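You operate a simulated robot arm through the tools that you are given. There is no shell and no other tool. Be economical: measure what you need, move in short steps, check, and stop when the job is done.

You are at the controls of a simulated two-armed robot. One attempt, no reset.

JOB
Take the in use card and leave it on the middle of the side bench. Press the green read button two times. Put one of the rings from the free end of the island bench on the free space on the long grey table. Pick up the bottle that says "green" from the top of the island bench with one hand, pass it to the other hand and put it on the top of the counter. Stack the carton labelled "95" from the top of the analyser bench on top of the carton labelled "72". Take the mouse and put it on the upper left shelf of the analyser bench. Put the tag on the top of the analyser bench away on the top of the high bench. Open the cards drawer. Any order will do. Set down upright: bottle.

Only the result counts: the job must be done as asked and must still hold three seconds after the hand-in. Knocking over, shifting, dropping, spilling or breaking anything else fails it.

ROBOT AND FRAMES
Two 7-joint arms with two-finger parallel grippers on one trunk, on a base that drives. Base frame: it is fixed to the floor where the robot stands at the start and does not move with it; the origin is under the middle of the robot, x ahead of it, y to its left, z up. Readings come in m, rad, newtons and seconds.
The left shoulder is at the start at [0.06, 0.147, 0.543], the right one opposite. With the tool pointing down near the work surface each hand reaches from about 0.1 to 0.66 m from the robot's upright axis, wherever it stands, measured 20 degrees to its own side. Places, roughly: bottle [0.75, 0.75, 0.75]; cards drawer [1.8, 4.2, 0.6]; carton [2.5, 0.25, 0.75]; counter [5.3, 1.2, 0.9]; free space on the long grey table [0.5, -2.2, 0.8]; green read button [0.6, -0.4, 0.8]; high bench [-1.8, 1.5, 0.9]; in use card [0.75, 0, 0.75]; middle of the side bench [4.5, -2.2, 0.8]; mouse (6x11x4 cm) [2.9, 0.5, 0.8]; ring [1.25, -0.5, 0.75]; tag [3, 0.5, 0.75]; upper left shelf of the analyser bench [2.8, 0.4, 0.4]. Payload 3.43 kg a hand.
The tool frame of a hand sits at the grasp point between the pads (the TCP): z along the fingers, y along the line on which they close. The tips reach 0.03 m beyond it. The gripper opens to 0.094 m. The fingers are 0.028 m wide and 0.01 m thick; the gripper's body (0.05 by 0.096 m) begins 0.055 m behind the TCP.
Orientation is told as [roll, pitch, yaw] about the base's x, y, z axes, in that order, counted from this pose: with the fingers straight down and closing along the base's y, the tool's x points along the base's -x, its y along +y and its z along -z.

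CONTROLS
- The arms move only by the tool play_rows. It takes "left_targets", "right_targets" or both (then of equal length, played together; a hand with none holds still); each is one flat list of numbers, 7 for each row, row after row: the closure, from 0 (fully open) to 1 (shut), then the shift along the tool's x, y, z in units of 20 mm (1.0 is 20 mm), then the turn, a rotation vector about the tool's x, y, z in units of 8 degrees (1.0 is 8 degrees). In form: [gripper, x, y, z, wx, wy, wz, gripper, x, y, z, wx, wy, wz, ...]. A call has 1 to 20 rows; each row shifts and turns the commanded pose from where the row before left it, along the tool's axes as they then stand. A call with a number of a shift or a turn outside -1 to 1 is refused whole. A row lasts 0.2 s, in which the tool goes at most 0.05 m and 0.15 rad; a call with a longer step from one row to the next is refused whole, and so is a gripper value outside its range. A pose out of reach is approached as far as the arm can. The call stops where the force on the tool passes 40 N (or 10 N more than at its start, if that is more) or the arm is blocked; 0.2 s more then pass. Each finger travels about 0.072 m/s and halts on what it meets, pressing with about 25 N; the grip force reading is that of the motor and also rises with nothing between the fingers. The clock runs only during rows and for 0.2 s after the last one: add rows that do not move to give the fingers time. It gives the time, the measured TCP pose, the force on the tool (base axes), the opening and the grip force at its end, in the units of the frame above (readings bear some noise), with the torque about the TCP (base axes, N m) and any sound that the robot's microphone picked up.
- Cameras (640 x 400 px; columns grow to the right, rows downward): "scene" is now at [0.0543, 0.0322, 1.1833]; the picture's right is [0.34, -0.94, 0.00], its down [-0.47, -0.17, -0.87] and it looks along [0.82, 0.29, -0.50] (base axes); focal length 214 px, centre (320, 200). "left" rides on the left gripper at [0.076, -0.014, -0.103] in its tool frame; the picture's right is [0.18, 0.98, 0.00], its down [-0.75, 0.14, -0.64] and it looks along [-0.63, 0.12, 0.77] (tool axes); focal length 243 px, centre (320, 200). "right" rides on the right gripper at [0.076, 0.014, -0.103] in its tool frame; the picture's right is [-0.18, 0.98, 0.00], its down [-0.75, -0.14, -0.64] and it looks along [-0.63, -0.12, 0.77] (tool axes); focal length 243 px, centre (320, 200). There is no depth. A picture from a camera that has moved, and an enlarged one, comes with that camera's place and axes in the base frame and with its lens.
- grab_frame(camera): a new picture of that camera. It takes no simulated time.
- slide_trunk(by): slides the trunk up (or, below 0, down) by that many m; the arms and the scene camera ride with it, the base frame stays. It gives what a move gives, with no picture.
- roll_base(legs): drives the robot by 1 to 6 legs, each [ahead, left, turn to the left] in m, m and rad, along the robot's own axes; the way and the turn of a leg run together, so that a leg with both is an arc; at most 1.5 m and 3.142 rad a leg. The arms and the cameras ride along, it lands a little off, and it stops where it bumps. It gives what a move gives.
- aim_head(pan, tilt): turns the head with the scene camera to pan (to the left, within 1.501 rad either way) and tilt (down, from -0.506 to 1.204), counted from straight ahead of the robot. It gives what a move gives.
- inspect(camera, box): a new picture of the part [left, top, right, bottom] of that camera's present view, enlarged. It takes no simulated time.
- close_job(): hands the job in; it is judged then, once.

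Go step by step. Nothing tells you exact positions but the pictures and the camera data: compare them with the known pose of the tool, close in by small moves and look again before you grip or let go. The budget is 217 turns and 228 pictures, counting those below and the enlarged ones. Unless the task says otherwise, let go and move clear before handing in.

The tools are called after "Request:" as a command line: name --argument value ..., lists and objects as JSON in quotes. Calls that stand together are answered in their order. play_rows: Moves the arms, as the interface text tells. Its arguments: {"type":"object","properties":{"left_targets":{"type":"array"},"right_targets":{"type":"array"}},"required":[]} The other tools are called the same way: slide_trunk (by) slides the trunk up or down; roll_base (legs) drives the base; aim_head (pan, tilt) turns the head that bears the scene camera; grab_frame (camera) takes a picture; inspect (camera, box) takes an enlarged picture of a part of a camera's view; close_job () hands the job in.

At the start:

```text
time: 0.0
left_eef_pos: [0.2711, 0.267, 0.9987]
left_tool_rot: [0.0, -0.001, 0.001]
left_force: [0.5, 0.0, -0.2]
left_moment: [0.02, 0.01, 0.0]
left_grip_width: 0.0939
left_gripper_force: 0.1
right_eef_pos: [0.3108, -0.0106, 0.9999]
right_tool_rot: [0.0, -0.002, 0.001]
right_force: [0.5, -0.4, 0.3]
right_moment: [0.01, 0.01, 0.0]
right_grip_width: 0.0939
right_gripper_force: 0.0
trunk travel left (down, up): [-0.25, 0.0]
robot x, y, heading: [0.0015, -0.0008, 0.004]
head pan, tilt: [0.347, 0.52]
```

scene: 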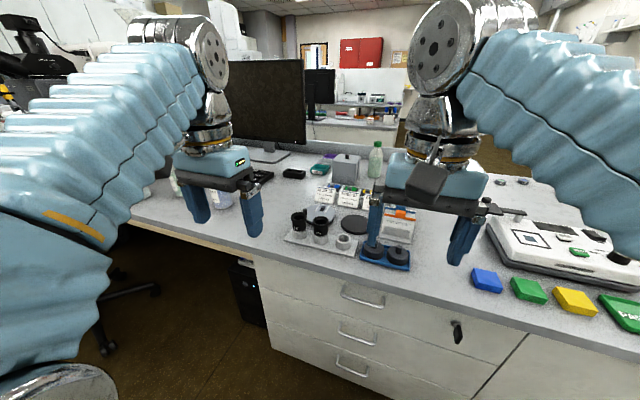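
right: 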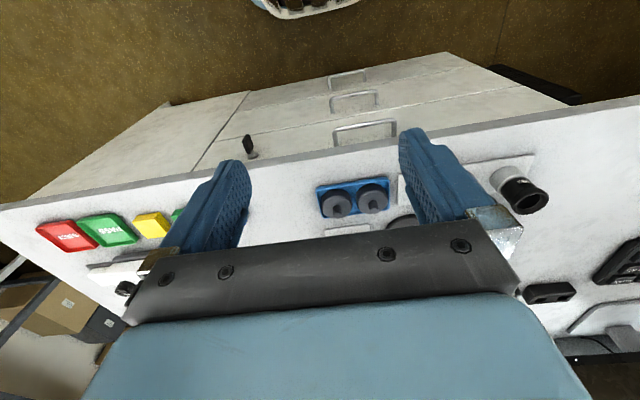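
left: 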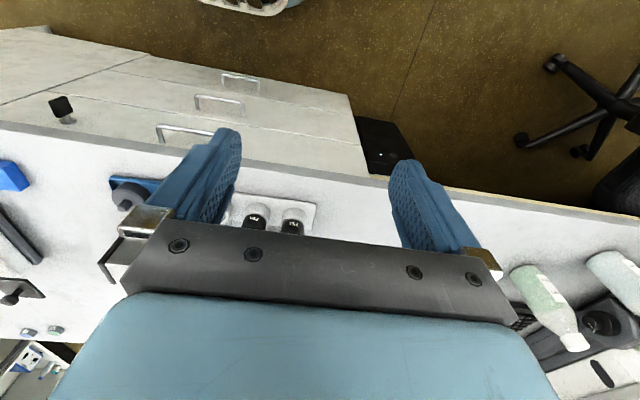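

I see the island bench ahead with card holders, colored buttons and a device at right. I look around with the head first.

Request:
aim_head --pan 0.0 --tilt 0.6

Request:
grab_frame --camera "scene"

Request:
aim_head --pan -0.9 --tilt 0.5

Request:
grab_frame --camera "scene"

Request:
aim_head --pan 0.9 --tilt 0.5

Request:
grab_frame --camera "scene"

```text
time: 0.8
left_eef_pos: [0.2711, 0.2678, 0.9994]
left_tool_rot: [-0.001, -0.002, -0.001]
left_force: [-0.6, -0.5, 0.2]
left_moment: [0.01, -0.01, 0.0]
left_grip_width: 0.094
left_gripper_force: 0.0
right_eef_pos: [0.3101, -0.0109, 0.9997]
right_tool_rot: [0.003, -0.002, 0.0]
right_force: [-0.7, 0.0, 0.4]
right_moment: [-0.01, 0.0, 0.0]
right_grip_width: 0.0939
right_gripper_force: 0.0
trunk travel left (down, up): [-0.25, 0.0]
robot x, y, heading: [-0.0003, 0.0009, 0.0]
head pan, tilt: [0.0, 0.6]
```

```text
224 pictures are left
camera scene: at [0.0576, 0.0015, 1.1761], right [0.0, -1.0, 0.0], down [-0.56, 0.0, -0.83], along [0.83, 0.0, -0.56], focal length 214 px, centre (320, 200)
```

scene: 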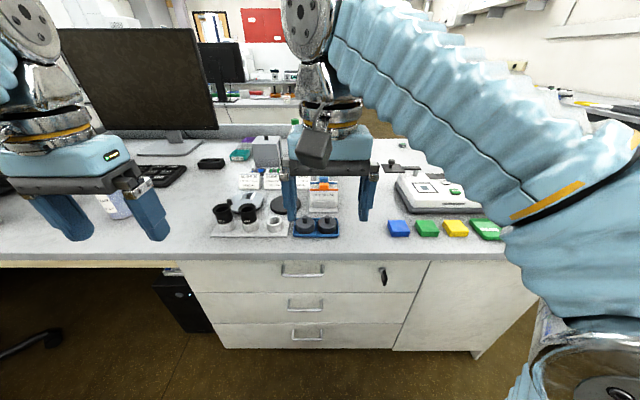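

```text
time: 2.0
left_eef_pos: [0.2717, 0.2682, 0.9993]
left_tool_rot: [0.001, -0.002, 0.0]
left_force: [0.0, -0.4, -0.1]
left_moment: [-0.01, 0.0, -0.02]
left_grip_width: 0.0936
left_gripper_force: 0.0
right_eef_pos: [0.3113, -0.0112, 0.9999]
right_tool_rot: [0.003, -0.002, -0.001]
right_force: [0.1, -0.3, 0.9]
right_moment: [-0.01, 0.0, -0.02]
right_grip_width: 0.0937
right_gripper_force: 0.0
trunk travel left (down, up): [-0.25, 0.0]
robot x, y, heading: [0.0015, 0.0023, -0.002]
head pan, tilt: [-0.901, 0.499]
```

```text
223 pictures are left
camera scene: at [0.0258, -0.0698, 1.1852], right [-0.78, -0.62, 0.0], down [-0.3, 0.38, -0.88], along [0.55, -0.69, -0.48], focal length 214 px, centre (320, 200)
```

scene: 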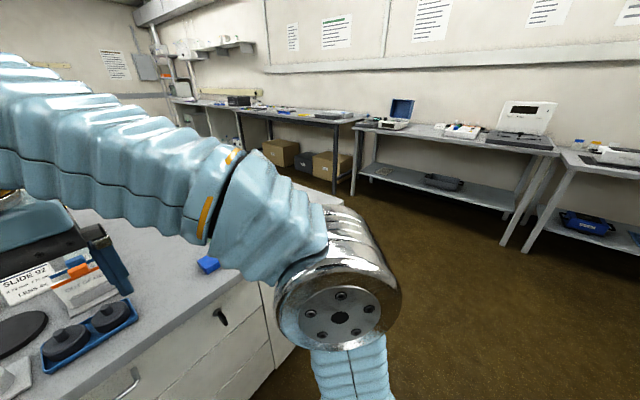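

```text
time: 3.8
left_eef_pos: [0.2708, 0.2679, 0.9999]
left_tool_rot: [0.0, -0.001, 0.001]
left_force: [0.6, 0.0, -0.4]
left_moment: [0.02, -0.03, 0.01]
left_grip_width: 0.094
left_gripper_force: 0.0
right_eef_pos: [0.3108, -0.0112, 0.9998]
right_tool_rot: [0.002, -0.002, 0.002]
right_force: [0.2, -0.2, -0.8]
right_moment: [-0.01, -0.05, 0.01]
right_grip_width: 0.0939
right_gripper_force: 0.1
trunk travel left (down, up): [-0.25, 0.0]
robot x, y, heading: [0.003, -0.0029, -0.002]
head pan, tilt: [0.901, 0.499]
```

```text
222 pictures are left
camera scene: at [0.0257, 0.0727, 1.1852], right [0.78, -0.62, 0.0], down [-0.3, -0.38, -0.88], along [0.55, 0.69, -0.48], focal length 214 px, centre (320, 200)
```

scene: 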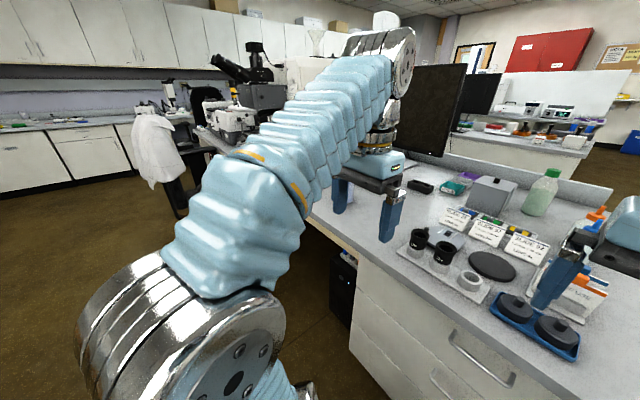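

The bench holds a group of cards near the right hand and bottles by the left. I enlarge to read the labels.

Request:
aim_head --pan 0.0 --tilt 0.6

Request:
inspect --camera "scene" --box '[190, 130, 350, 250]'

Request:
inspect --camera "scene" --box '[360, 130, 520, 250]'

Request:
inspect --camera "left" --box '[480, 220, 640, 400]'

Request:
inspect --camera "right" --box '[240, 160, 420, 260]'

```text
time: 5.0
left_eef_pos: [0.2711, 0.2678, 0.999]
left_tool_rot: [0.0, -0.001, -0.001]
left_force: [0.0, -0.3, 1.0]
left_moment: [-0.02, -0.03, 0.01]
left_grip_width: 0.0941
left_gripper_force: 0.1
right_eef_pos: [0.3115, -0.0103, 1.0009]
right_tool_rot: [0.002, -0.001, 0.001]
right_force: [0.3, 0.1, -0.9]
right_moment: [-0.02, 0.02, -0.02]
right_grip_width: 0.094
right_gripper_force: 0.0
trunk travel left (down, up): [-0.25, 0.0]
robot x, y, heading: [-0.0006, -0.0017, 0.002]
head pan, tilt: [0.0, 0.6]
```

```text
3.33 times, centred on (270, 190) of scene
camera zoom: at [0.0576, 0.0015, 1.1761], right [0.0, -1.0, 0.0], down [-0.56, 0.0, -0.83], along [0.83, 0.0, -0.56], focal length 715 px, centre (487, 233)
```

zoom: 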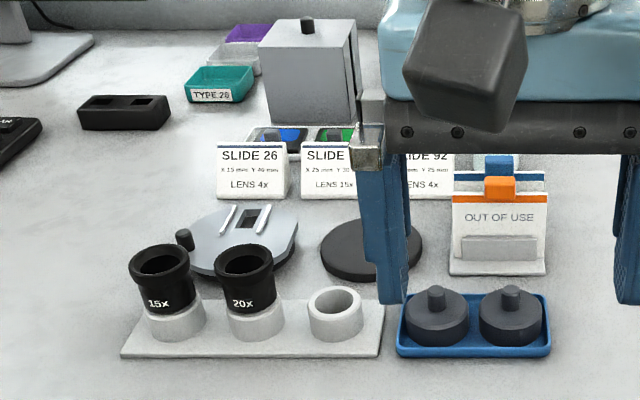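

```text
3.33 times, centred on (440, 190) of scene
camera zoom: at [0.0576, 0.0015, 1.1761], right [0.0, -1.0, 0.0], down [-0.56, 0.0, -0.83], along [0.83, 0.0, -0.56], focal length 715 px, centre (-80, 233)
```

zoom: 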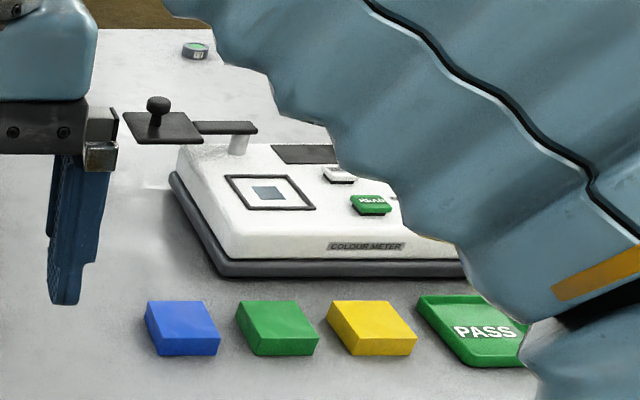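

```text
2.22 times, centred on (560, 310) of left
camera zoom: at [0.1946, 0.2545, 1.1005], right [-0.18, 0.98, 0.0], down [0.75, 0.14, 0.64], along [0.63, 0.12, -0.77], focal length 539 px, centre (-213, -44)
```

zoom: 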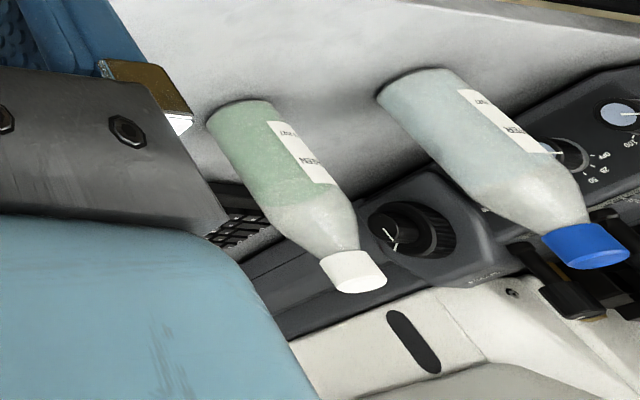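

```text
3.56 times, centred on (330, 210) of right
camera zoom: at [0.234, 0.0033, 1.103], right [0.18, 0.98, 0.0], down [0.75, -0.14, 0.64], along [0.63, -0.12, -0.77], focal length 863 px, centre (284, 164)
```

zoom: 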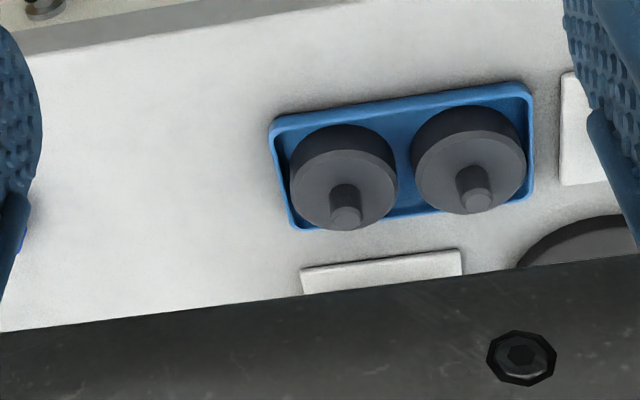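

The card holder has an "OUT OF USE" card in front and another card behind; the READ button is about [0.66,-0.45,0.8]. I drive closer to the meter first.

Request:
roll_base --legs '[[0.1, -0.35, 0.0]]'

Request:
grab_frame --camera "scene"

Request:
grab_frame --camera "right"

Request:
grab_frame --camera "left"

```text
time: 7.4
left_eef_pos: [0.371, -0.0825, 0.9988]
left_tool_rot: [-0.001, -0.002, 0.005]
left_force: [0.3, 0.3, -0.5]
left_moment: [-0.01, -0.01, 0.0]
left_grip_width: 0.0942
left_gripper_force: 0.0
right_eef_pos: [0.4133, -0.3601, 1.0002]
right_tool_rot: [0.001, -0.002, 0.006]
right_force: [0.0, 0.7, -0.5]
right_moment: [-0.05, -0.01, 0.02]
right_grip_width: 0.0939
right_gripper_force: 0.2
trunk travel left (down, up): [-0.25, 0.0]
robot x, y, heading: [0.1011, -0.3489, 0.004]
head pan, tilt: [0.0, 0.6]
```

```text
217 pictures are left
camera scene: at [0.1587, -0.3493, 1.1761], right [0.0, -1.0, 0.0], down [-0.56, 0.0, -0.83], along [0.83, 0.0, -0.56], focal length 214 px, centre (320, 200)
```

scene: 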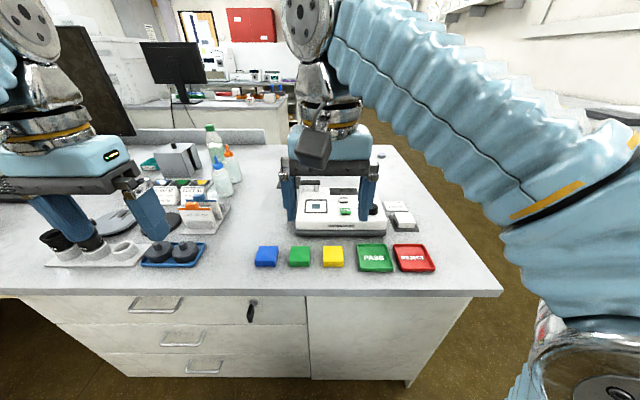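

```text
216 pictures are left
camera right: at [0.3351, -0.3466, 1.103], right [0.18, 0.98, 0.0], down [0.75, -0.14, 0.64], along [0.63, -0.11, -0.77], focal length 243 px, centre (320, 200)
```

right: 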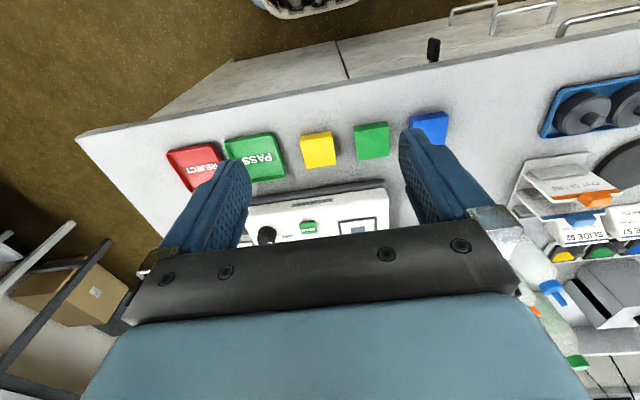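

```text
215 pictures are left
camera left: at [0.2946, -0.0956, 1.1005], right [-0.19, 0.98, 0.0], down [0.75, 0.14, 0.64], along [0.63, 0.12, -0.77], focal length 243 px, centre (320, 200)
```

left: 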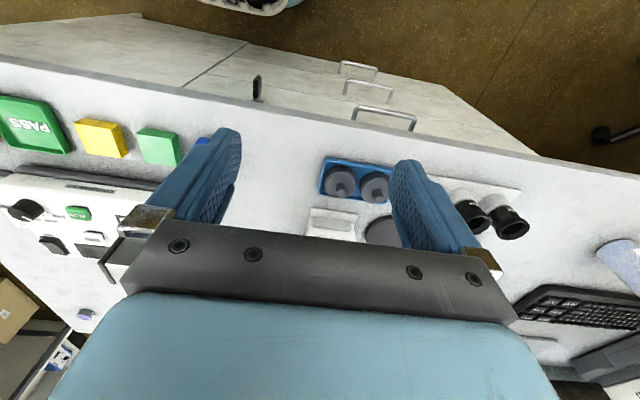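

The READ button lies ahead of the right hand. I enlarge it in both views to triangulate it.

Request:
inspect --camera "scene" --box '[280, 160, 440, 260]'

Request:
inspect --camera "right" --box '[240, 160, 400, 260]'

Request:
inspect --camera "scene" --box '[130, 120, 270, 220]'

Request:
inspect --camera "right" --box '[500, 60, 640, 350]'

```text
4.00 times, centred on (360, 210) of scene
camera zoom: at [0.1587, -0.3493, 1.1761], right [0.0, -1.0, 0.0], down [-0.56, 0.0, -0.83], along [0.83, 0.0, -0.56], focal length 858 px, centre (160, 160)
```

zoom: 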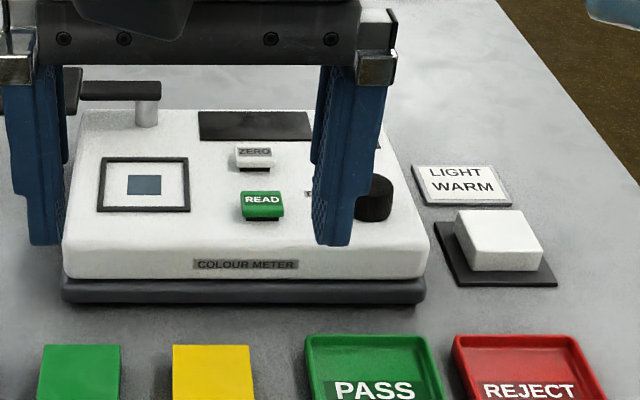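

```text
4.00 times, centred on (320, 210) of right
camera zoom: at [0.3351, -0.3466, 1.103], right [0.18, 0.98, 0.0], down [0.75, -0.14, 0.64], along [0.63, -0.11, -0.77], focal length 970 px, centre (320, 160)
```

zoom: 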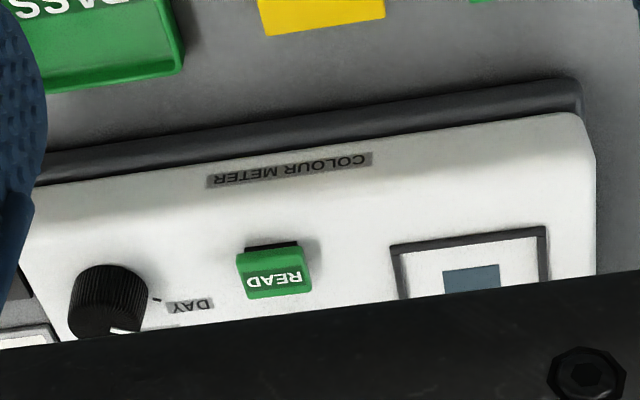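

```text
4.00 times, centred on (200, 170) of scene
camera zoom: at [0.1587, -0.3493, 1.1761], right [0.0, -1.0, 0.0], down [-0.56, 0.0, -0.83], along [0.83, 0.0, -0.56], focal length 858 px, centre (800, 320)
```

zoom: 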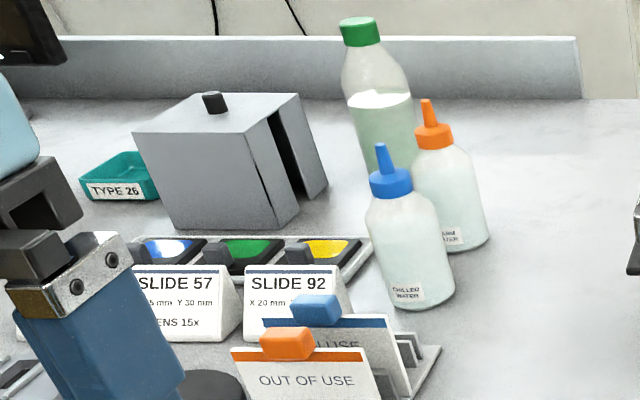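

```text
1.38 times, centred on (570, 205) of right
camera zoom: at [0.3351, -0.3466, 1.103], right [0.18, 0.98, 0.0], down [0.75, -0.14, 0.64], along [0.63, -0.11, -0.77], focal length 335 px, centre (-25, 193)
```

zoom: 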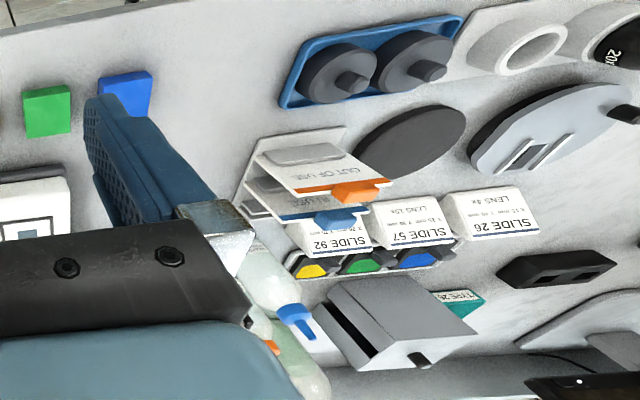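

Triangulation puts READ at about [0.610,-0.414,0.836]. I shut the right gripper and move it above the button.

Request:
play_rows --right_targets '[1, -1, -0.27, 0.4, 0, 0, 0, 1, -1, -0.27, 0.4, 0, 0, 0, 1, -1, -0.27, 0.4, 0, 0, 0, 1, -1, -0.27, 0.4, 0, 0, 0, 1, -1, -0.27, 0.4, 0, 0, 0, 1, -1, -0.27, 0.4, 0, 0, 0, 1, -1, -0.27, 0.4, 0, 0, 0, 1, -1, -0.27, 0.4, 0, 0, 0, 1, -1, -0.27, 0.4, 0, 0, 0, 1, -0.85, -0.27, 0.4, 0, 0, 0]'

Request:
inspect --camera "scene" --box '[280, 160, 440, 260]'

Request:
grab_frame --camera "right"

```text
time: 9.6
left_eef_pos: [0.3711, -0.0822, 0.9993]
left_tool_rot: [0.0, -0.003, 0.005]
left_force: [0.0, -0.6, -0.3]
left_moment: [0.0, 0.01, -0.02]
left_grip_width: 0.0936
left_gripper_force: 0.1
right_eef_pos: [0.6104, -0.412, 0.9185]
right_tool_rot: [0.001, -0.003, 0.006]
right_force: [-0.1, -0.9, 1.1]
right_moment: [0.02, 0.01, -0.03]
right_grip_width: 0.0001
right_gripper_force: 25.1
trunk travel left (down, up): [-0.25, 0.0]
robot x, y, heading: [0.0988, -0.3551, 0.004]
head pan, tilt: [0.0, 0.6]
```

```text
4.00 times, centred on (360, 210) of scene
camera zoom: at [0.1587, -0.3494, 1.1761], right [0.0, -1.0, 0.0], down [-0.56, 0.0, -0.83], along [0.83, 0.0, -0.56], focal length 858 px, centre (160, 160)
```

zoom: 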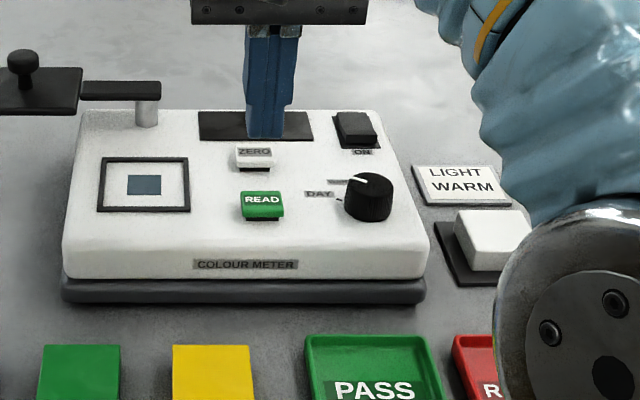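

```text
209 pictures are left
camera right: at [0.5323, -0.3991, 1.0225], right [0.18, 0.98, 0.0], down [0.75, -0.14, 0.64], along [0.63, -0.11, -0.77], focal length 243 px, centre (320, 200)
```

right: 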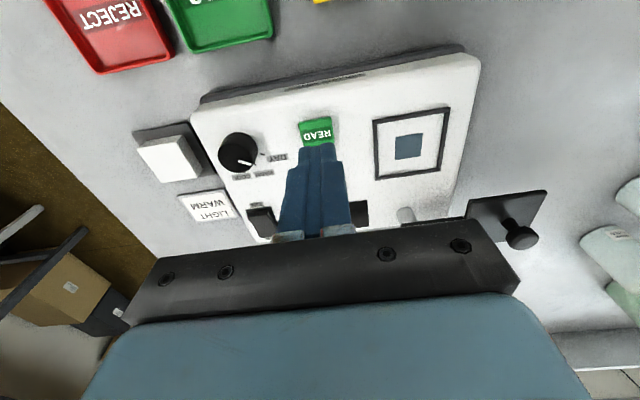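

The refined button position is [0.617,-0.416,0.831]. I descend to just above it.

Request:
play_rows --right_targets '[1, -0.3, -0.2, 0.5, 0, 0, 0, 1, 0, 0, 0.5, 0, 0, 0, 1, 0, 0, 0.5, 0, 0, 0, 1, 0, 0, 0.5, 0, 0, 0, 1, 0, 0, 0.25, 0, 0, 0, 1, 0, 0, 0, 0, 0, 0]'

Request:
inspect --camera "scene" --box '[280, 160, 440, 260]'

Request:
inspect --camera "right" --box '[240, 60, 400, 260]'

```text
time: 11.0
left_eef_pos: [0.3724, -0.0825, 1.0003]
left_tool_rot: [-0.001, -0.004, 0.006]
left_force: [0.0, 0.1, 0.9]
left_moment: [-0.04, 0.03, -0.01]
left_grip_width: 0.0939
left_gripper_force: 0.1
right_eef_pos: [0.6165, -0.418, 0.8747]
right_tool_rot: [0.003, -0.003, 0.004]
right_force: [0.3, -1.1, -1.0]
right_moment: [0.0, 0.01, -0.02]
right_grip_width: 0.0
right_gripper_force: 24.9
trunk travel left (down, up): [-0.25, 0.0]
robot x, y, heading: [0.0994, -0.3517, 0.003]
head pan, tilt: [0.0, 0.6]
```

```text
4.00 times, centred on (360, 210) of scene
camera zoom: at [0.1588, -0.3494, 1.1761], right [0.0, -1.0, 0.0], down [-0.57, 0.0, -0.82], along [0.82, 0.0, -0.57], focal length 858 px, centre (160, 160)
```

zoom: 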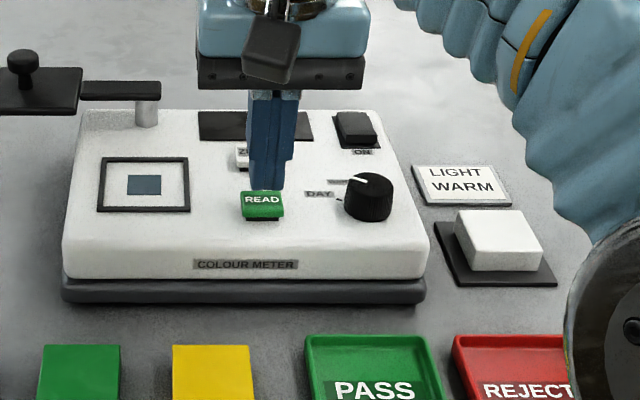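

```text
2.00 times, centred on (320, 160) of right
camera zoom: at [0.539, -0.4041, 0.9781], right [0.18, 0.98, 0.0], down [0.75, -0.14, 0.64], along [0.63, -0.11, -0.77], focal length 485 px, centre (320, 280)
```

zoom: 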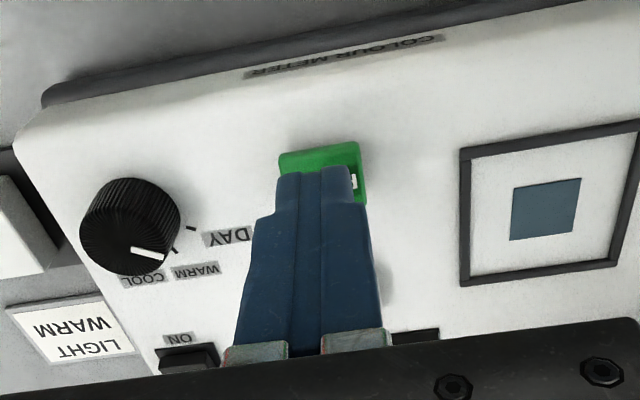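

The tips hover about 13 mm over the button, slightly right of it. I lower slowly to press.

Request:
play_rows --right_targets '[1, 0.15, 0.15, 0.2, 0, 0, 0, 1, 0, 0, 0.15, 0, 0, 0, 1, 0, 0, 0.15, 0, 0, 0, 1, 0, 0, 0.15, 0, 0, 0, 1, 0, 0, 0, 0, 0, 0]'

Request:
inspect --camera "scene" --box '[300, 180, 380, 230]'

```text
time: 12.2
left_eef_pos: [0.3712, -0.0822, 0.998]
left_tool_rot: [0.0, -0.003, 0.006]
left_force: [0.4, 0.2, 0.5]
left_moment: [-0.04, -0.03, 0.03]
left_grip_width: 0.094
left_gripper_force: 0.0
right_eef_pos: [0.6111, -0.4154, 0.8636]
right_tool_rot: [0.001, -0.001, 0.002]
right_force: [0.6, 0.0, 0.1]
right_moment: [-0.02, -0.04, 0.01]
right_grip_width: 0.0
right_gripper_force: 24.9
trunk travel left (down, up): [-0.25, 0.0]
robot x, y, heading: [0.1016, -0.3502, -0.002]
head pan, tilt: [0.0, 0.6]
```

```text
8.00 times, centred on (340, 205) of scene
camera zoom: at [0.1588, -0.3494, 1.1761], right [0.0, -1.0, 0.0], down [-0.56, 0.0, -0.83], along [0.82, 0.0, -0.57], focal length 1716 px, centre (160, 160)
```

zoom: 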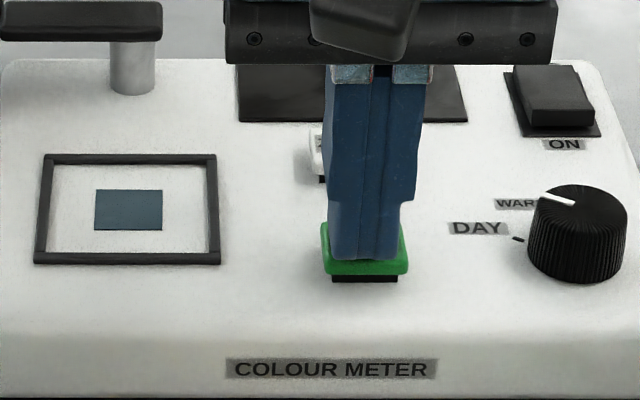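

Well centred and no contact yet; I keep going in 2 mm steps.

Request:
play_rows --right_targets '[1, 0, 0, 0.1, 0, 0, 0, 1, 0, 0, 0.1, 0, 0, 0, 1, 0, 0, 0.1, 0, 0, 0]'

```text
time: 13.0
left_eef_pos: [0.3707, -0.0827, 0.9993]
left_tool_rot: [-0.001, -0.002, 0.005]
left_force: [-0.1, -0.6, -0.3]
left_moment: [0.0, -0.02, 0.03]
left_grip_width: 0.0943
left_gripper_force: 0.0
right_eef_pos: [0.6138, -0.414, 0.856]
right_tool_rot: [0.002, -0.004, 0.003]
right_force: [-0.4, 1.2, 1.2]
right_moment: [0.03, 0.03, 0.05]
right_grip_width: 0.0
right_gripper_force: 25.2
trunk travel left (down, up): [-0.25, 0.0]
robot x, y, heading: [0.1025, -0.3499, 0.007]
head pan, tilt: [0.0, 0.6]
heard: click
```

A click sounded: that counts as one press. I raise to release it fully.

Request:
play_rows --right_targets '[1, 0, 0, -0.2, 0, 0, 0, 1, 0, 0, -0.3, 0, 0, 0, 1, 0, 0, 0, 0, 0, 0]'

Request:
inspect --camera "scene" --box '[300, 180, 380, 230]'

```text
time: 13.8
left_eef_pos: [0.3709, -0.0825, 0.9981]
left_tool_rot: [0.0, -0.002, 0.006]
left_force: [-0.7, 0.2, -0.4]
left_moment: [0.03, 0.0, 0.01]
left_grip_width: 0.0939
left_gripper_force: 0.2
right_eef_pos: [0.614, -0.4154, 0.865]
right_tool_rot: [0.001, -0.003, 0.005]
right_force: [0.0, -0.5, -0.3]
right_moment: [-0.04, -0.01, -0.03]
right_grip_width: 0.0
right_gripper_force: 24.9
trunk travel left (down, up): [-0.25, 0.0]
robot x, y, heading: [0.1022, -0.3527, 0.003]
head pan, tilt: [0.0, 0.6]
```

```text
8.00 times, centred on (340, 205) of scene
camera zoom: at [0.1588, -0.3494, 1.1761], right [0.0, -1.0, 0.0], down [-0.56, 0.0, -0.83], along [0.82, 0.0, -0.57], focal length 1716 px, centre (160, 160)
```

zoom: 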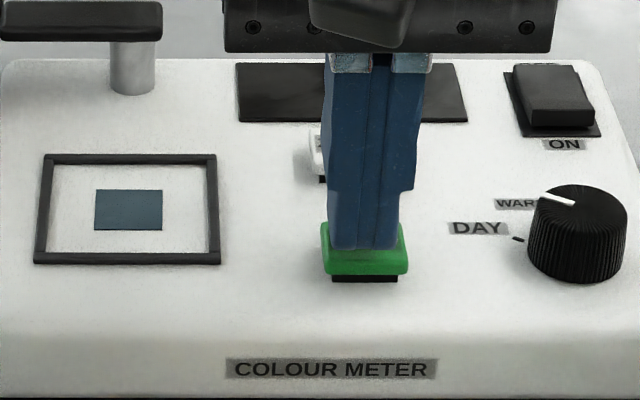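

Button is up again. Second press, stopping at the same depth as the first.

Request:
play_rows --right_targets '[1, 0, 0, 0.3, 0, 0, 0, 1, 0, 0, 0.1, 0, 0, 0, 1, 0, 0, 0.1, 0, 0, 0]'

```text
time: 14.6
left_eef_pos: [0.3708, -0.0819, 0.9989]
left_tool_rot: [0.0, -0.001, 0.004]
left_force: [0.2, -0.4, 0.0]
left_moment: [-0.01, -0.02, -0.03]
left_grip_width: 0.0937
left_gripper_force: 0.1
right_eef_pos: [0.6123, -0.4137, 0.8566]
right_tool_rot: [0.0, -0.003, 0.003]
right_force: [0.3, 0.5, 3.2]
right_moment: [0.01, -0.01, 0.02]
right_grip_width: 0.0
right_gripper_force: 24.7
trunk travel left (down, up): [-0.25, 0.0]
robot x, y, heading: [0.1012, -0.3537, 0.007]
head pan, tilt: [0.0, 0.6]
heard: click
```

Second click heard. I lift clear straight up and then retract the right hand.

Request:
play_rows --right_targets '[1, 0, 0, -1, 0, 0, 0, 1, 0, 0, -1, 0, 0, 0, 1, 0, 0, -1, 0, 0, 0, 1, 0, 0, -1, 0, 0, 0, 0, 0, 0, -1, 0, 0, 0, 0, 1, 0, -1, 0, 0, 0, 0, 1, -0.5, 0, 0, 0, 0, 0, 1, -0.5, 0, 0, 0, 0, 0, 1, -0.5, 0, 0, 0, 0, 0, 1, -0.5, 0, 0, 0, 0, 0, 1, -0.5, 0, 0, 0, 0]'

Request:
aim_head --pan 0.6 --tilt 0.6

Request:
grab_frame --camera "scene"

Request:
inspect --camera "left" --box '[230, 150, 410, 270]'

```text
time: 17.0
left_eef_pos: [0.3707, -0.0826, 0.9994]
left_tool_rot: [0.0, -0.002, 0.005]
left_force: [0.6, 0.4, 0.9]
left_moment: [0.04, 0.0, 0.01]
left_grip_width: 0.0939
left_gripper_force: 0.1
right_eef_pos: [0.4913, -0.4642, 0.9523]
right_tool_rot: [0.001, -0.001, 0.006]
right_force: [-0.3, -0.1, -0.5]
right_moment: [-0.04, 0.02, -0.01]
right_grip_width: 0.0939
right_gripper_force: 0.0
right hand out of reach, approached as far as the arm can: row 5, 6
trunk travel left (down, up): [-0.25, 0.0]
robot x, y, heading: [0.1017, -0.3499, 0.006]
head pan, tilt: [0.0, 0.6]
```

```text
time: 18.0
left_eef_pos: [0.3718, -0.0828, 0.9987]
left_tool_rot: [0.001, -0.001, 0.005]
left_force: [0.5, 0.0, -0.5]
left_moment: [-0.03, 0.01, -0.03]
left_grip_width: 0.0939
left_gripper_force: 0.1
right_eef_pos: [0.4917, -0.4644, 0.9528]
right_tool_rot: [0.002, -0.001, 0.003]
right_force: [-0.2, 0.4, 0.2]
right_moment: [0.03, 0.02, 0.0]
right_grip_width: 0.094
right_gripper_force: 0.1
trunk travel left (down, up): [-0.25, 0.0]
robot x, y, heading: [0.0983, -0.35, 0.001]
head pan, tilt: [0.6, 0.6]
```

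```text
204 pictures are left
camera scene: at [0.1431, -0.2997, 1.1761], right [0.57, -0.82, 0.0], down [-0.47, -0.32, -0.83], along [0.68, 0.47, -0.56], focal length 214 px, centre (320, 200)
```

scene: 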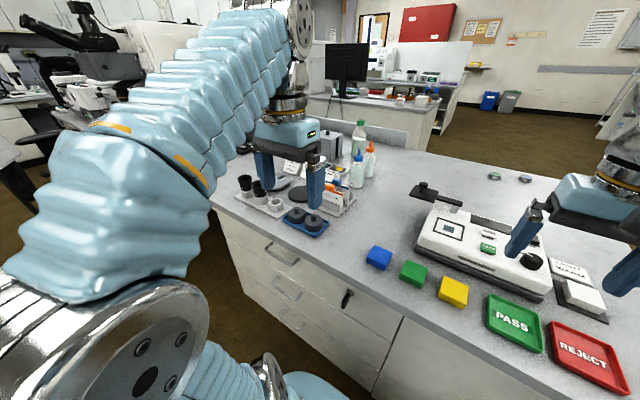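

```text
3.33 times, centred on (320, 210) of left
camera zoom: at [0.2946, -0.0958, 1.1005], right [-0.19, 0.98, 0.0], down [0.75, 0.14, 0.64], along [0.63, 0.12, -0.77], focal length 809 px, centre (320, 167)
```

zoom: 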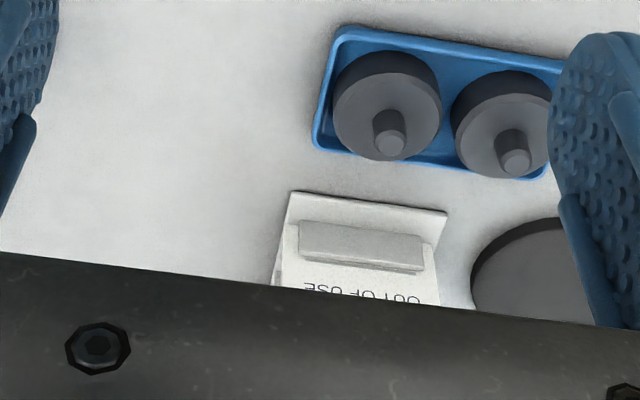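

Two presses are done. The IN USE card's blue tab is near [0.635,-0.029,0.863]. I shift the base so that the left hand can reach it nicely.

Request:
roll_base --legs '[[0.02, 0.15, 0.0]]'

Request:
aim_head --pan 0.1 --tilt 0.7

Request:
grab_frame --camera "scene"

Request:
grab_frame --camera "left"

Request:
grab_frame --camera "right"

```text
time: 19.4
left_eef_pos: [0.3911, 0.0734, 0.9986]
left_tool_rot: [0.0, -0.002, 0.006]
left_force: [0.0, -0.1, -0.7]
left_moment: [0.02, 0.02, 0.02]
left_grip_width: 0.0942
left_gripper_force: 0.1
right_eef_pos: [0.5114, -0.3084, 0.9531]
right_tool_rot: [0.001, -0.002, 0.004]
right_force: [0.2, 0.2, -0.1]
right_moment: [0.01, -0.01, 0.0]
right_grip_width: 0.0938
right_gripper_force: 0.0
trunk travel left (down, up): [-0.25, 0.0]
robot x, y, heading: [0.1198, -0.1963, 0.007]
head pan, tilt: [0.6, 0.6]
```

```text
time: 20.3
left_eef_pos: [0.3904, 0.073, 0.9986]
left_tool_rot: [0.0, -0.001, 0.005]
left_force: [0.7, 0.4, 0.4]
left_moment: [-0.02, 0.01, -0.01]
left_grip_width: 0.0941
left_gripper_force: 0.1
right_eef_pos: [0.5117, -0.3089, 0.9524]
right_tool_rot: [0.002, -0.003, 0.003]
right_force: [0.5, -0.1, -0.1]
right_moment: [0.02, -0.02, -0.02]
right_grip_width: 0.0941
right_gripper_force: 0.0
trunk travel left (down, up): [-0.25, 0.0]
robot x, y, heading: [0.1227, -0.1965, 0.005]
head pan, tilt: [0.099, 0.7]
```

```text
202 pictures are left
camera scene: at [0.1743, -0.1856, 1.1675], right [0.1, -0.99, 0.0], down [-0.64, -0.07, -0.77], along [0.76, 0.08, -0.64], focal length 214 px, centre (320, 200)
```

scene: 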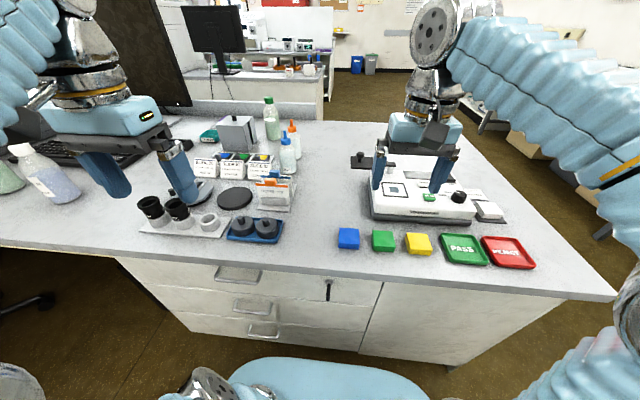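

```text
201 pictures are left
camera left: at [0.314, 0.0596, 1.1005], right [-0.19, 0.98, 0.0], down [0.75, 0.14, 0.64], along [0.63, 0.12, -0.77], focal length 243 px, centre (320, 200)
```

left: 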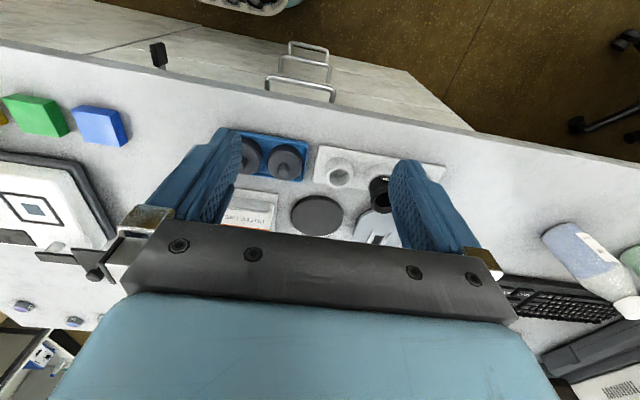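

```text
200 pictures are left
camera right: at [0.4336, -0.2948, 1.0557], right [0.18, 0.98, 0.0], down [0.75, -0.14, 0.64], along [0.63, -0.11, -0.77], focal length 243 px, centre (320, 200)
```

right: 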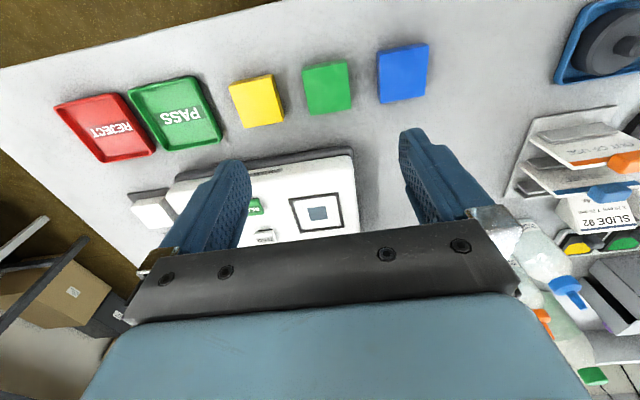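

Request:
inspect --camera "scene" --box '[235, 155, 315, 215]'

Request:
inspect --camera "right" --box '[500, 80, 640, 260]'

```text
6.67 times, centred on (275, 185) of scene
camera zoom: at [0.1743, -0.1856, 1.1675], right [0.1, -0.99, 0.0], down [-0.64, -0.07, -0.77], along [0.76, 0.08, -0.64], focal length 1430 px, centre (620, 300)
```

zoom: 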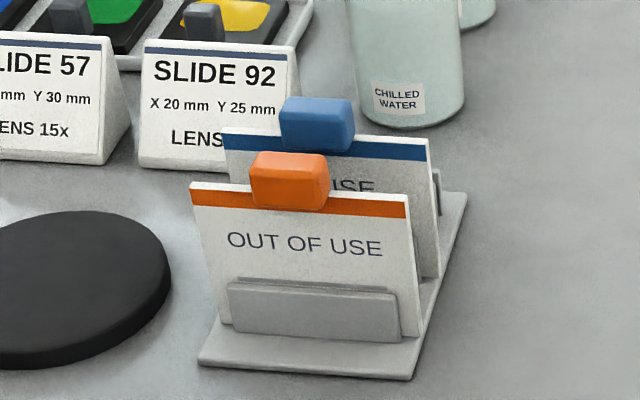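

```text
2.22 times, centred on (570, 170) of right
camera zoom: at [0.4336, -0.2948, 1.0557], right [0.18, 0.98, 0.0], down [0.75, -0.14, 0.64], along [0.63, -0.11, -0.77], focal length 539 px, centre (-236, 267)
```

zoom: 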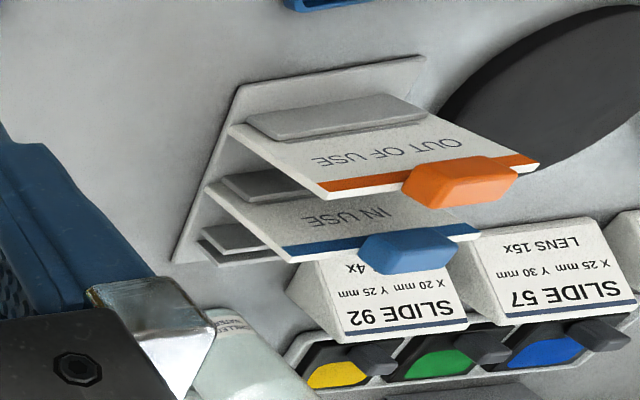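

Two cards stand upright, 44 mm apart; the blue tab of IN USE is at about [0.660,-0.007,0.842]. I bring the left hand above it.

Request:
play_rows --left_targets '[0.2, -0.96, -0.286, 0.2, 0, 0, 0, 0.2, -0.96, -0.286, 0.2, 0, 0, 0, 0.2, -0.96, -0.286, 0.2, 0, 0, 0, 0.2, -0.96, -0.286, 0.2, 0, 0, 0, 0.2, -0.96, -0.286, 0.2, 0, 0, 0, 0.2, -0.96, -0.286, 0.2, 0, 0, 0, 0.2, -0.96, -0.286, 0.2, 0, 0, 0, 0.2, -0.96, -0.286, 0.2, 0, 0, 0, 0.2, -0.96, -0.286, 0.2, 0, 0, 0, 0.2, -0.96, -0.286, 0.2, 0, 0, 0, 0.2, -0.96, -0.286, 0.2, 0, 0, 0, 0.2, -0.96, -0.286, 0.2, 0, 0, 0, 0.2, -0.96, -0.286, 0.2, 0, 0, 0, 0.2, -0.96, -0.286, 0.2, 0, 0, 0]'

Request:
inspect --camera "scene" --box '[235, 140, 335, 215]'

Request:
inspect --camera "left" --box '[220, 100, 420, 250]'

Request:
inspect --camera "right" --box '[500, 80, 640, 260]'

```text
time: 23.3
left_eef_pos: [0.6361, -0.0054, 0.9508]
left_tool_rot: [0.0, -0.005, 0.002]
left_force: [0.5, 0.8, -0.5]
left_moment: [0.0, 0.02, 0.01]
left_grip_width: 0.0752
left_gripper_force: 0.0
left hand out of reach, approached as far as the arm can: row 13, 14
right_eef_pos: [0.5104, -0.3098, 0.9521]
right_tool_rot: [0.003, -0.002, 0.004]
right_force: [0.4, 0.9, 0.0]
right_moment: [0.0, -0.01, 0.05]
right_grip_width: 0.0939
right_gripper_force: 0.1
trunk travel left (down, up): [-0.25, 0.0]
robot x, y, heading: [0.1242, -0.1975, 0.004]
head pan, tilt: [0.099, 0.7]
```

```text
5.33 times, centred on (285, 178) of scene
camera zoom: at [0.1743, -0.186, 1.1675], right [0.1, -0.99, 0.0], down [-0.64, -0.07, -0.76], along [0.76, 0.08, -0.64], focal length 1144 px, centre (507, 320)
```

zoom: 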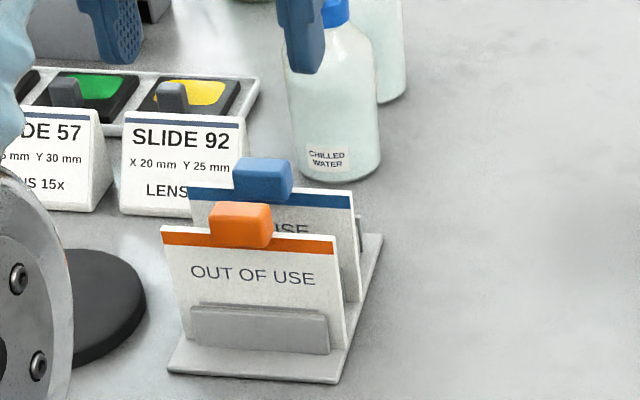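

```text
2.67 times, centred on (320, 175) of left
camera zoom: at [0.5583, -0.0188, 1.0517], right [-0.19, 0.98, 0.0], down [0.75, 0.14, 0.65], along [0.64, 0.12, -0.76], focal length 647 px, centre (320, 267)
```

zoom: 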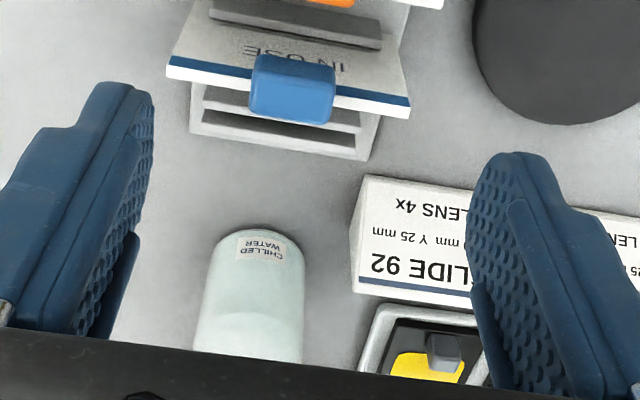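

```text
2.22 times, centred on (570, 170) of right
camera zoom: at [0.4336, -0.2952, 1.0557], right [0.18, 0.98, 0.0], down [0.75, -0.14, 0.64], along [0.63, -0.11, -0.77], focal length 539 px, centre (-236, 267)
```

zoom: 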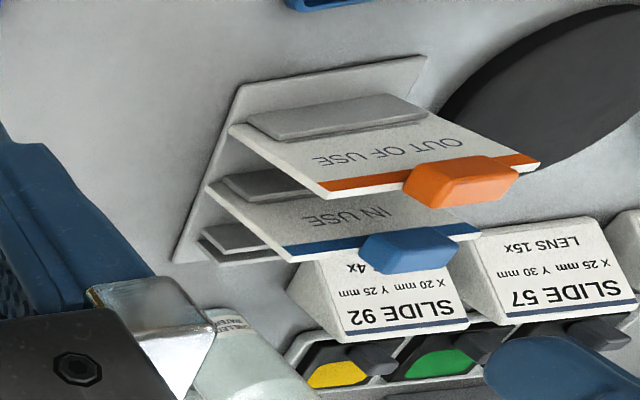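

The hand stops a little short at this height; going lower should give reach. I descend 40 mm and check.

Request:
play_rows --left_targets '[0.2, 0, -0.1, 0.8, 0, 0, 0, 0.2, 0, -0.1, 0.8, 0, 0, 0, 0.2, 0, 0, 0.5, 0, 0, 0]'

Request:
inspect --camera "left" --box '[220, 100, 420, 250]'

```text
time: 24.1
left_eef_pos: [0.6365, -0.0092, 0.9102]
left_tool_rot: [0.0, -0.003, 0.005]
left_force: [0.0, 0.6, -0.4]
left_moment: [0.02, 0.01, 0.01]
left_grip_width: 0.0751
left_gripper_force: 0.0
right_eef_pos: [0.5117, -0.3086, 0.9528]
right_tool_rot: [0.002, -0.002, 0.004]
right_force: [-1.0, 0.6, -0.3]
right_moment: [-0.03, -0.01, 0.02]
right_grip_width: 0.094
right_gripper_force: 0.1
trunk travel left (down, up): [-0.25, 0.0]
robot x, y, heading: [0.1199, -0.1989, 0.004]
head pan, tilt: [0.099, 0.7]
```

```text
2.67 times, centred on (320, 175) of left
camera zoom: at [0.5595, -0.0229, 1.0102], right [-0.19, 0.98, 0.0], down [0.75, 0.14, 0.64], along [0.63, 0.12, -0.77], focal length 647 px, centre (320, 267)
```

zoom: 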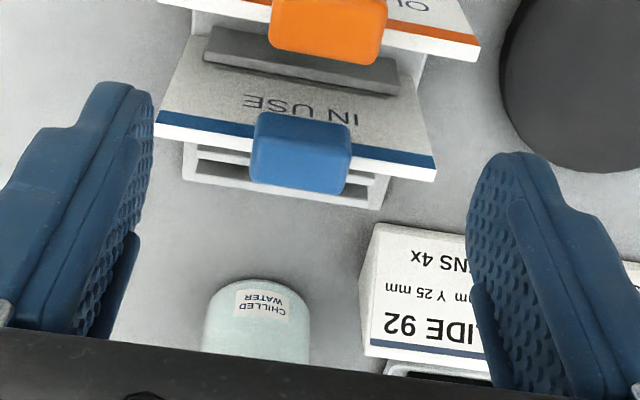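

The tab is about 21 mm further ahead. I push on forward a little to see if the arm reaches.

Request:
play_rows --left_targets '[0.2, -0.5, 0, 0, 0, 0, 0, 0.2, -0.5, 0, 0, 0, 0, 0, 0.2, 0, 0, 0, 0, 0, 0]'

```text
time: 24.9
left_eef_pos: [0.6576, -0.0095, 0.9082]
left_tool_rot: [0.001, -0.003, 0.003]
left_force: [0.4, -0.5, 0.5]
left_moment: [0.01, 0.03, 0.02]
left_grip_width: 0.0751
left_gripper_force: 0.1
right_eef_pos: [0.5118, -0.3081, 0.9535]
right_tool_rot: [0.002, -0.002, 0.002]
right_force: [-1.1, 0.6, -0.3]
right_moment: [0.03, 0.02, 0.0]
right_grip_width: 0.0939
right_gripper_force: 0.1
trunk travel left (down, up): [-0.25, 0.0]
robot x, y, heading: [0.1192, -0.1925, 0.009]
head pan, tilt: [0.099, 0.7]
```

Reached above the tab. Descend to tips ~ mid tab top and check.

Request:
play_rows --left_targets '[0.4, 0, 0, 0.7, 0, 0, 0, 0.4, 0, 0, 0.7, 0, 0, 0, 0.4, 0, 0, 0, 0, 0, 0]'

Request:
inspect --camera "left" --box '[220, 100, 420, 250]'

Request:
inspect --camera "right" --box '[500, 80, 640, 260]'

Request:
inspect --camera "scene" --box '[235, 140, 335, 215]'

```text
time: 25.7
left_eef_pos: [0.657, -0.0085, 0.8805]
left_tool_rot: [0.0, -0.003, 0.005]
left_force: [0.2, 0.3, -0.4]
left_moment: [0.0, -0.02, -0.02]
left_grip_width: 0.0565
left_gripper_force: 0.1
right_eef_pos: [0.5111, -0.3093, 0.9534]
right_tool_rot: [0.002, -0.002, 0.003]
right_force: [-0.4, 0.3, 0.3]
right_moment: [-0.03, 0.0, 0.01]
right_grip_width: 0.0939
right_gripper_force: 0.0
trunk travel left (down, up): [-0.25, 0.0]
robot x, y, heading: [0.1194, -0.199, 0.01]
head pan, tilt: [0.099, 0.7]
```

```text
2.67 times, centred on (320, 175) of left
camera zoom: at [0.58, -0.0229, 0.9814], right [-0.19, 0.98, 0.0], down [0.75, 0.14, 0.64], along [0.63, 0.12, -0.77], focal length 647 px, centre (320, 267)
```

zoom: 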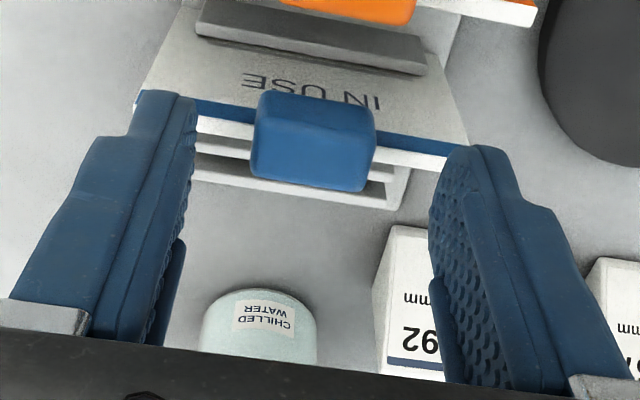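

```text
2.22 times, centred on (570, 170) of right
camera zoom: at [0.4337, -0.2948, 1.0556], right [0.18, 0.98, 0.0], down [0.75, -0.14, 0.64], along [0.63, -0.11, -0.77], focal length 539 px, centre (-236, 267)
```

zoom: 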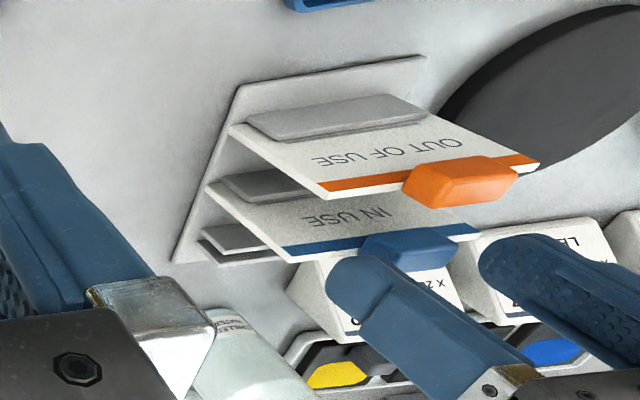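

```text
5.33 times, centred on (285, 178) of scene
camera zoom: at [0.1744, -0.1857, 1.1674], right [0.1, -0.99, 0.0], down [-0.64, -0.07, -0.76], along [0.76, 0.08, -0.64], focal length 1144 px, centre (507, 320)
```

zoom: 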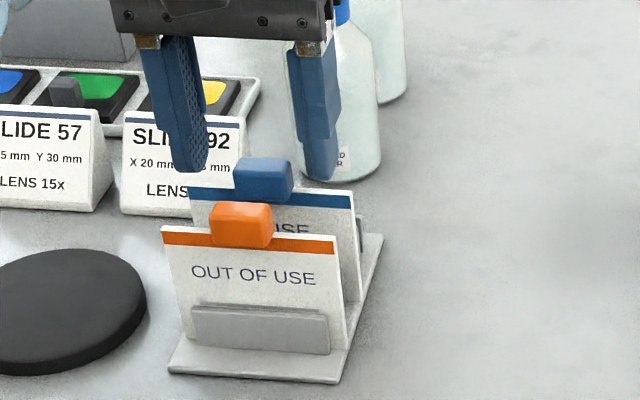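

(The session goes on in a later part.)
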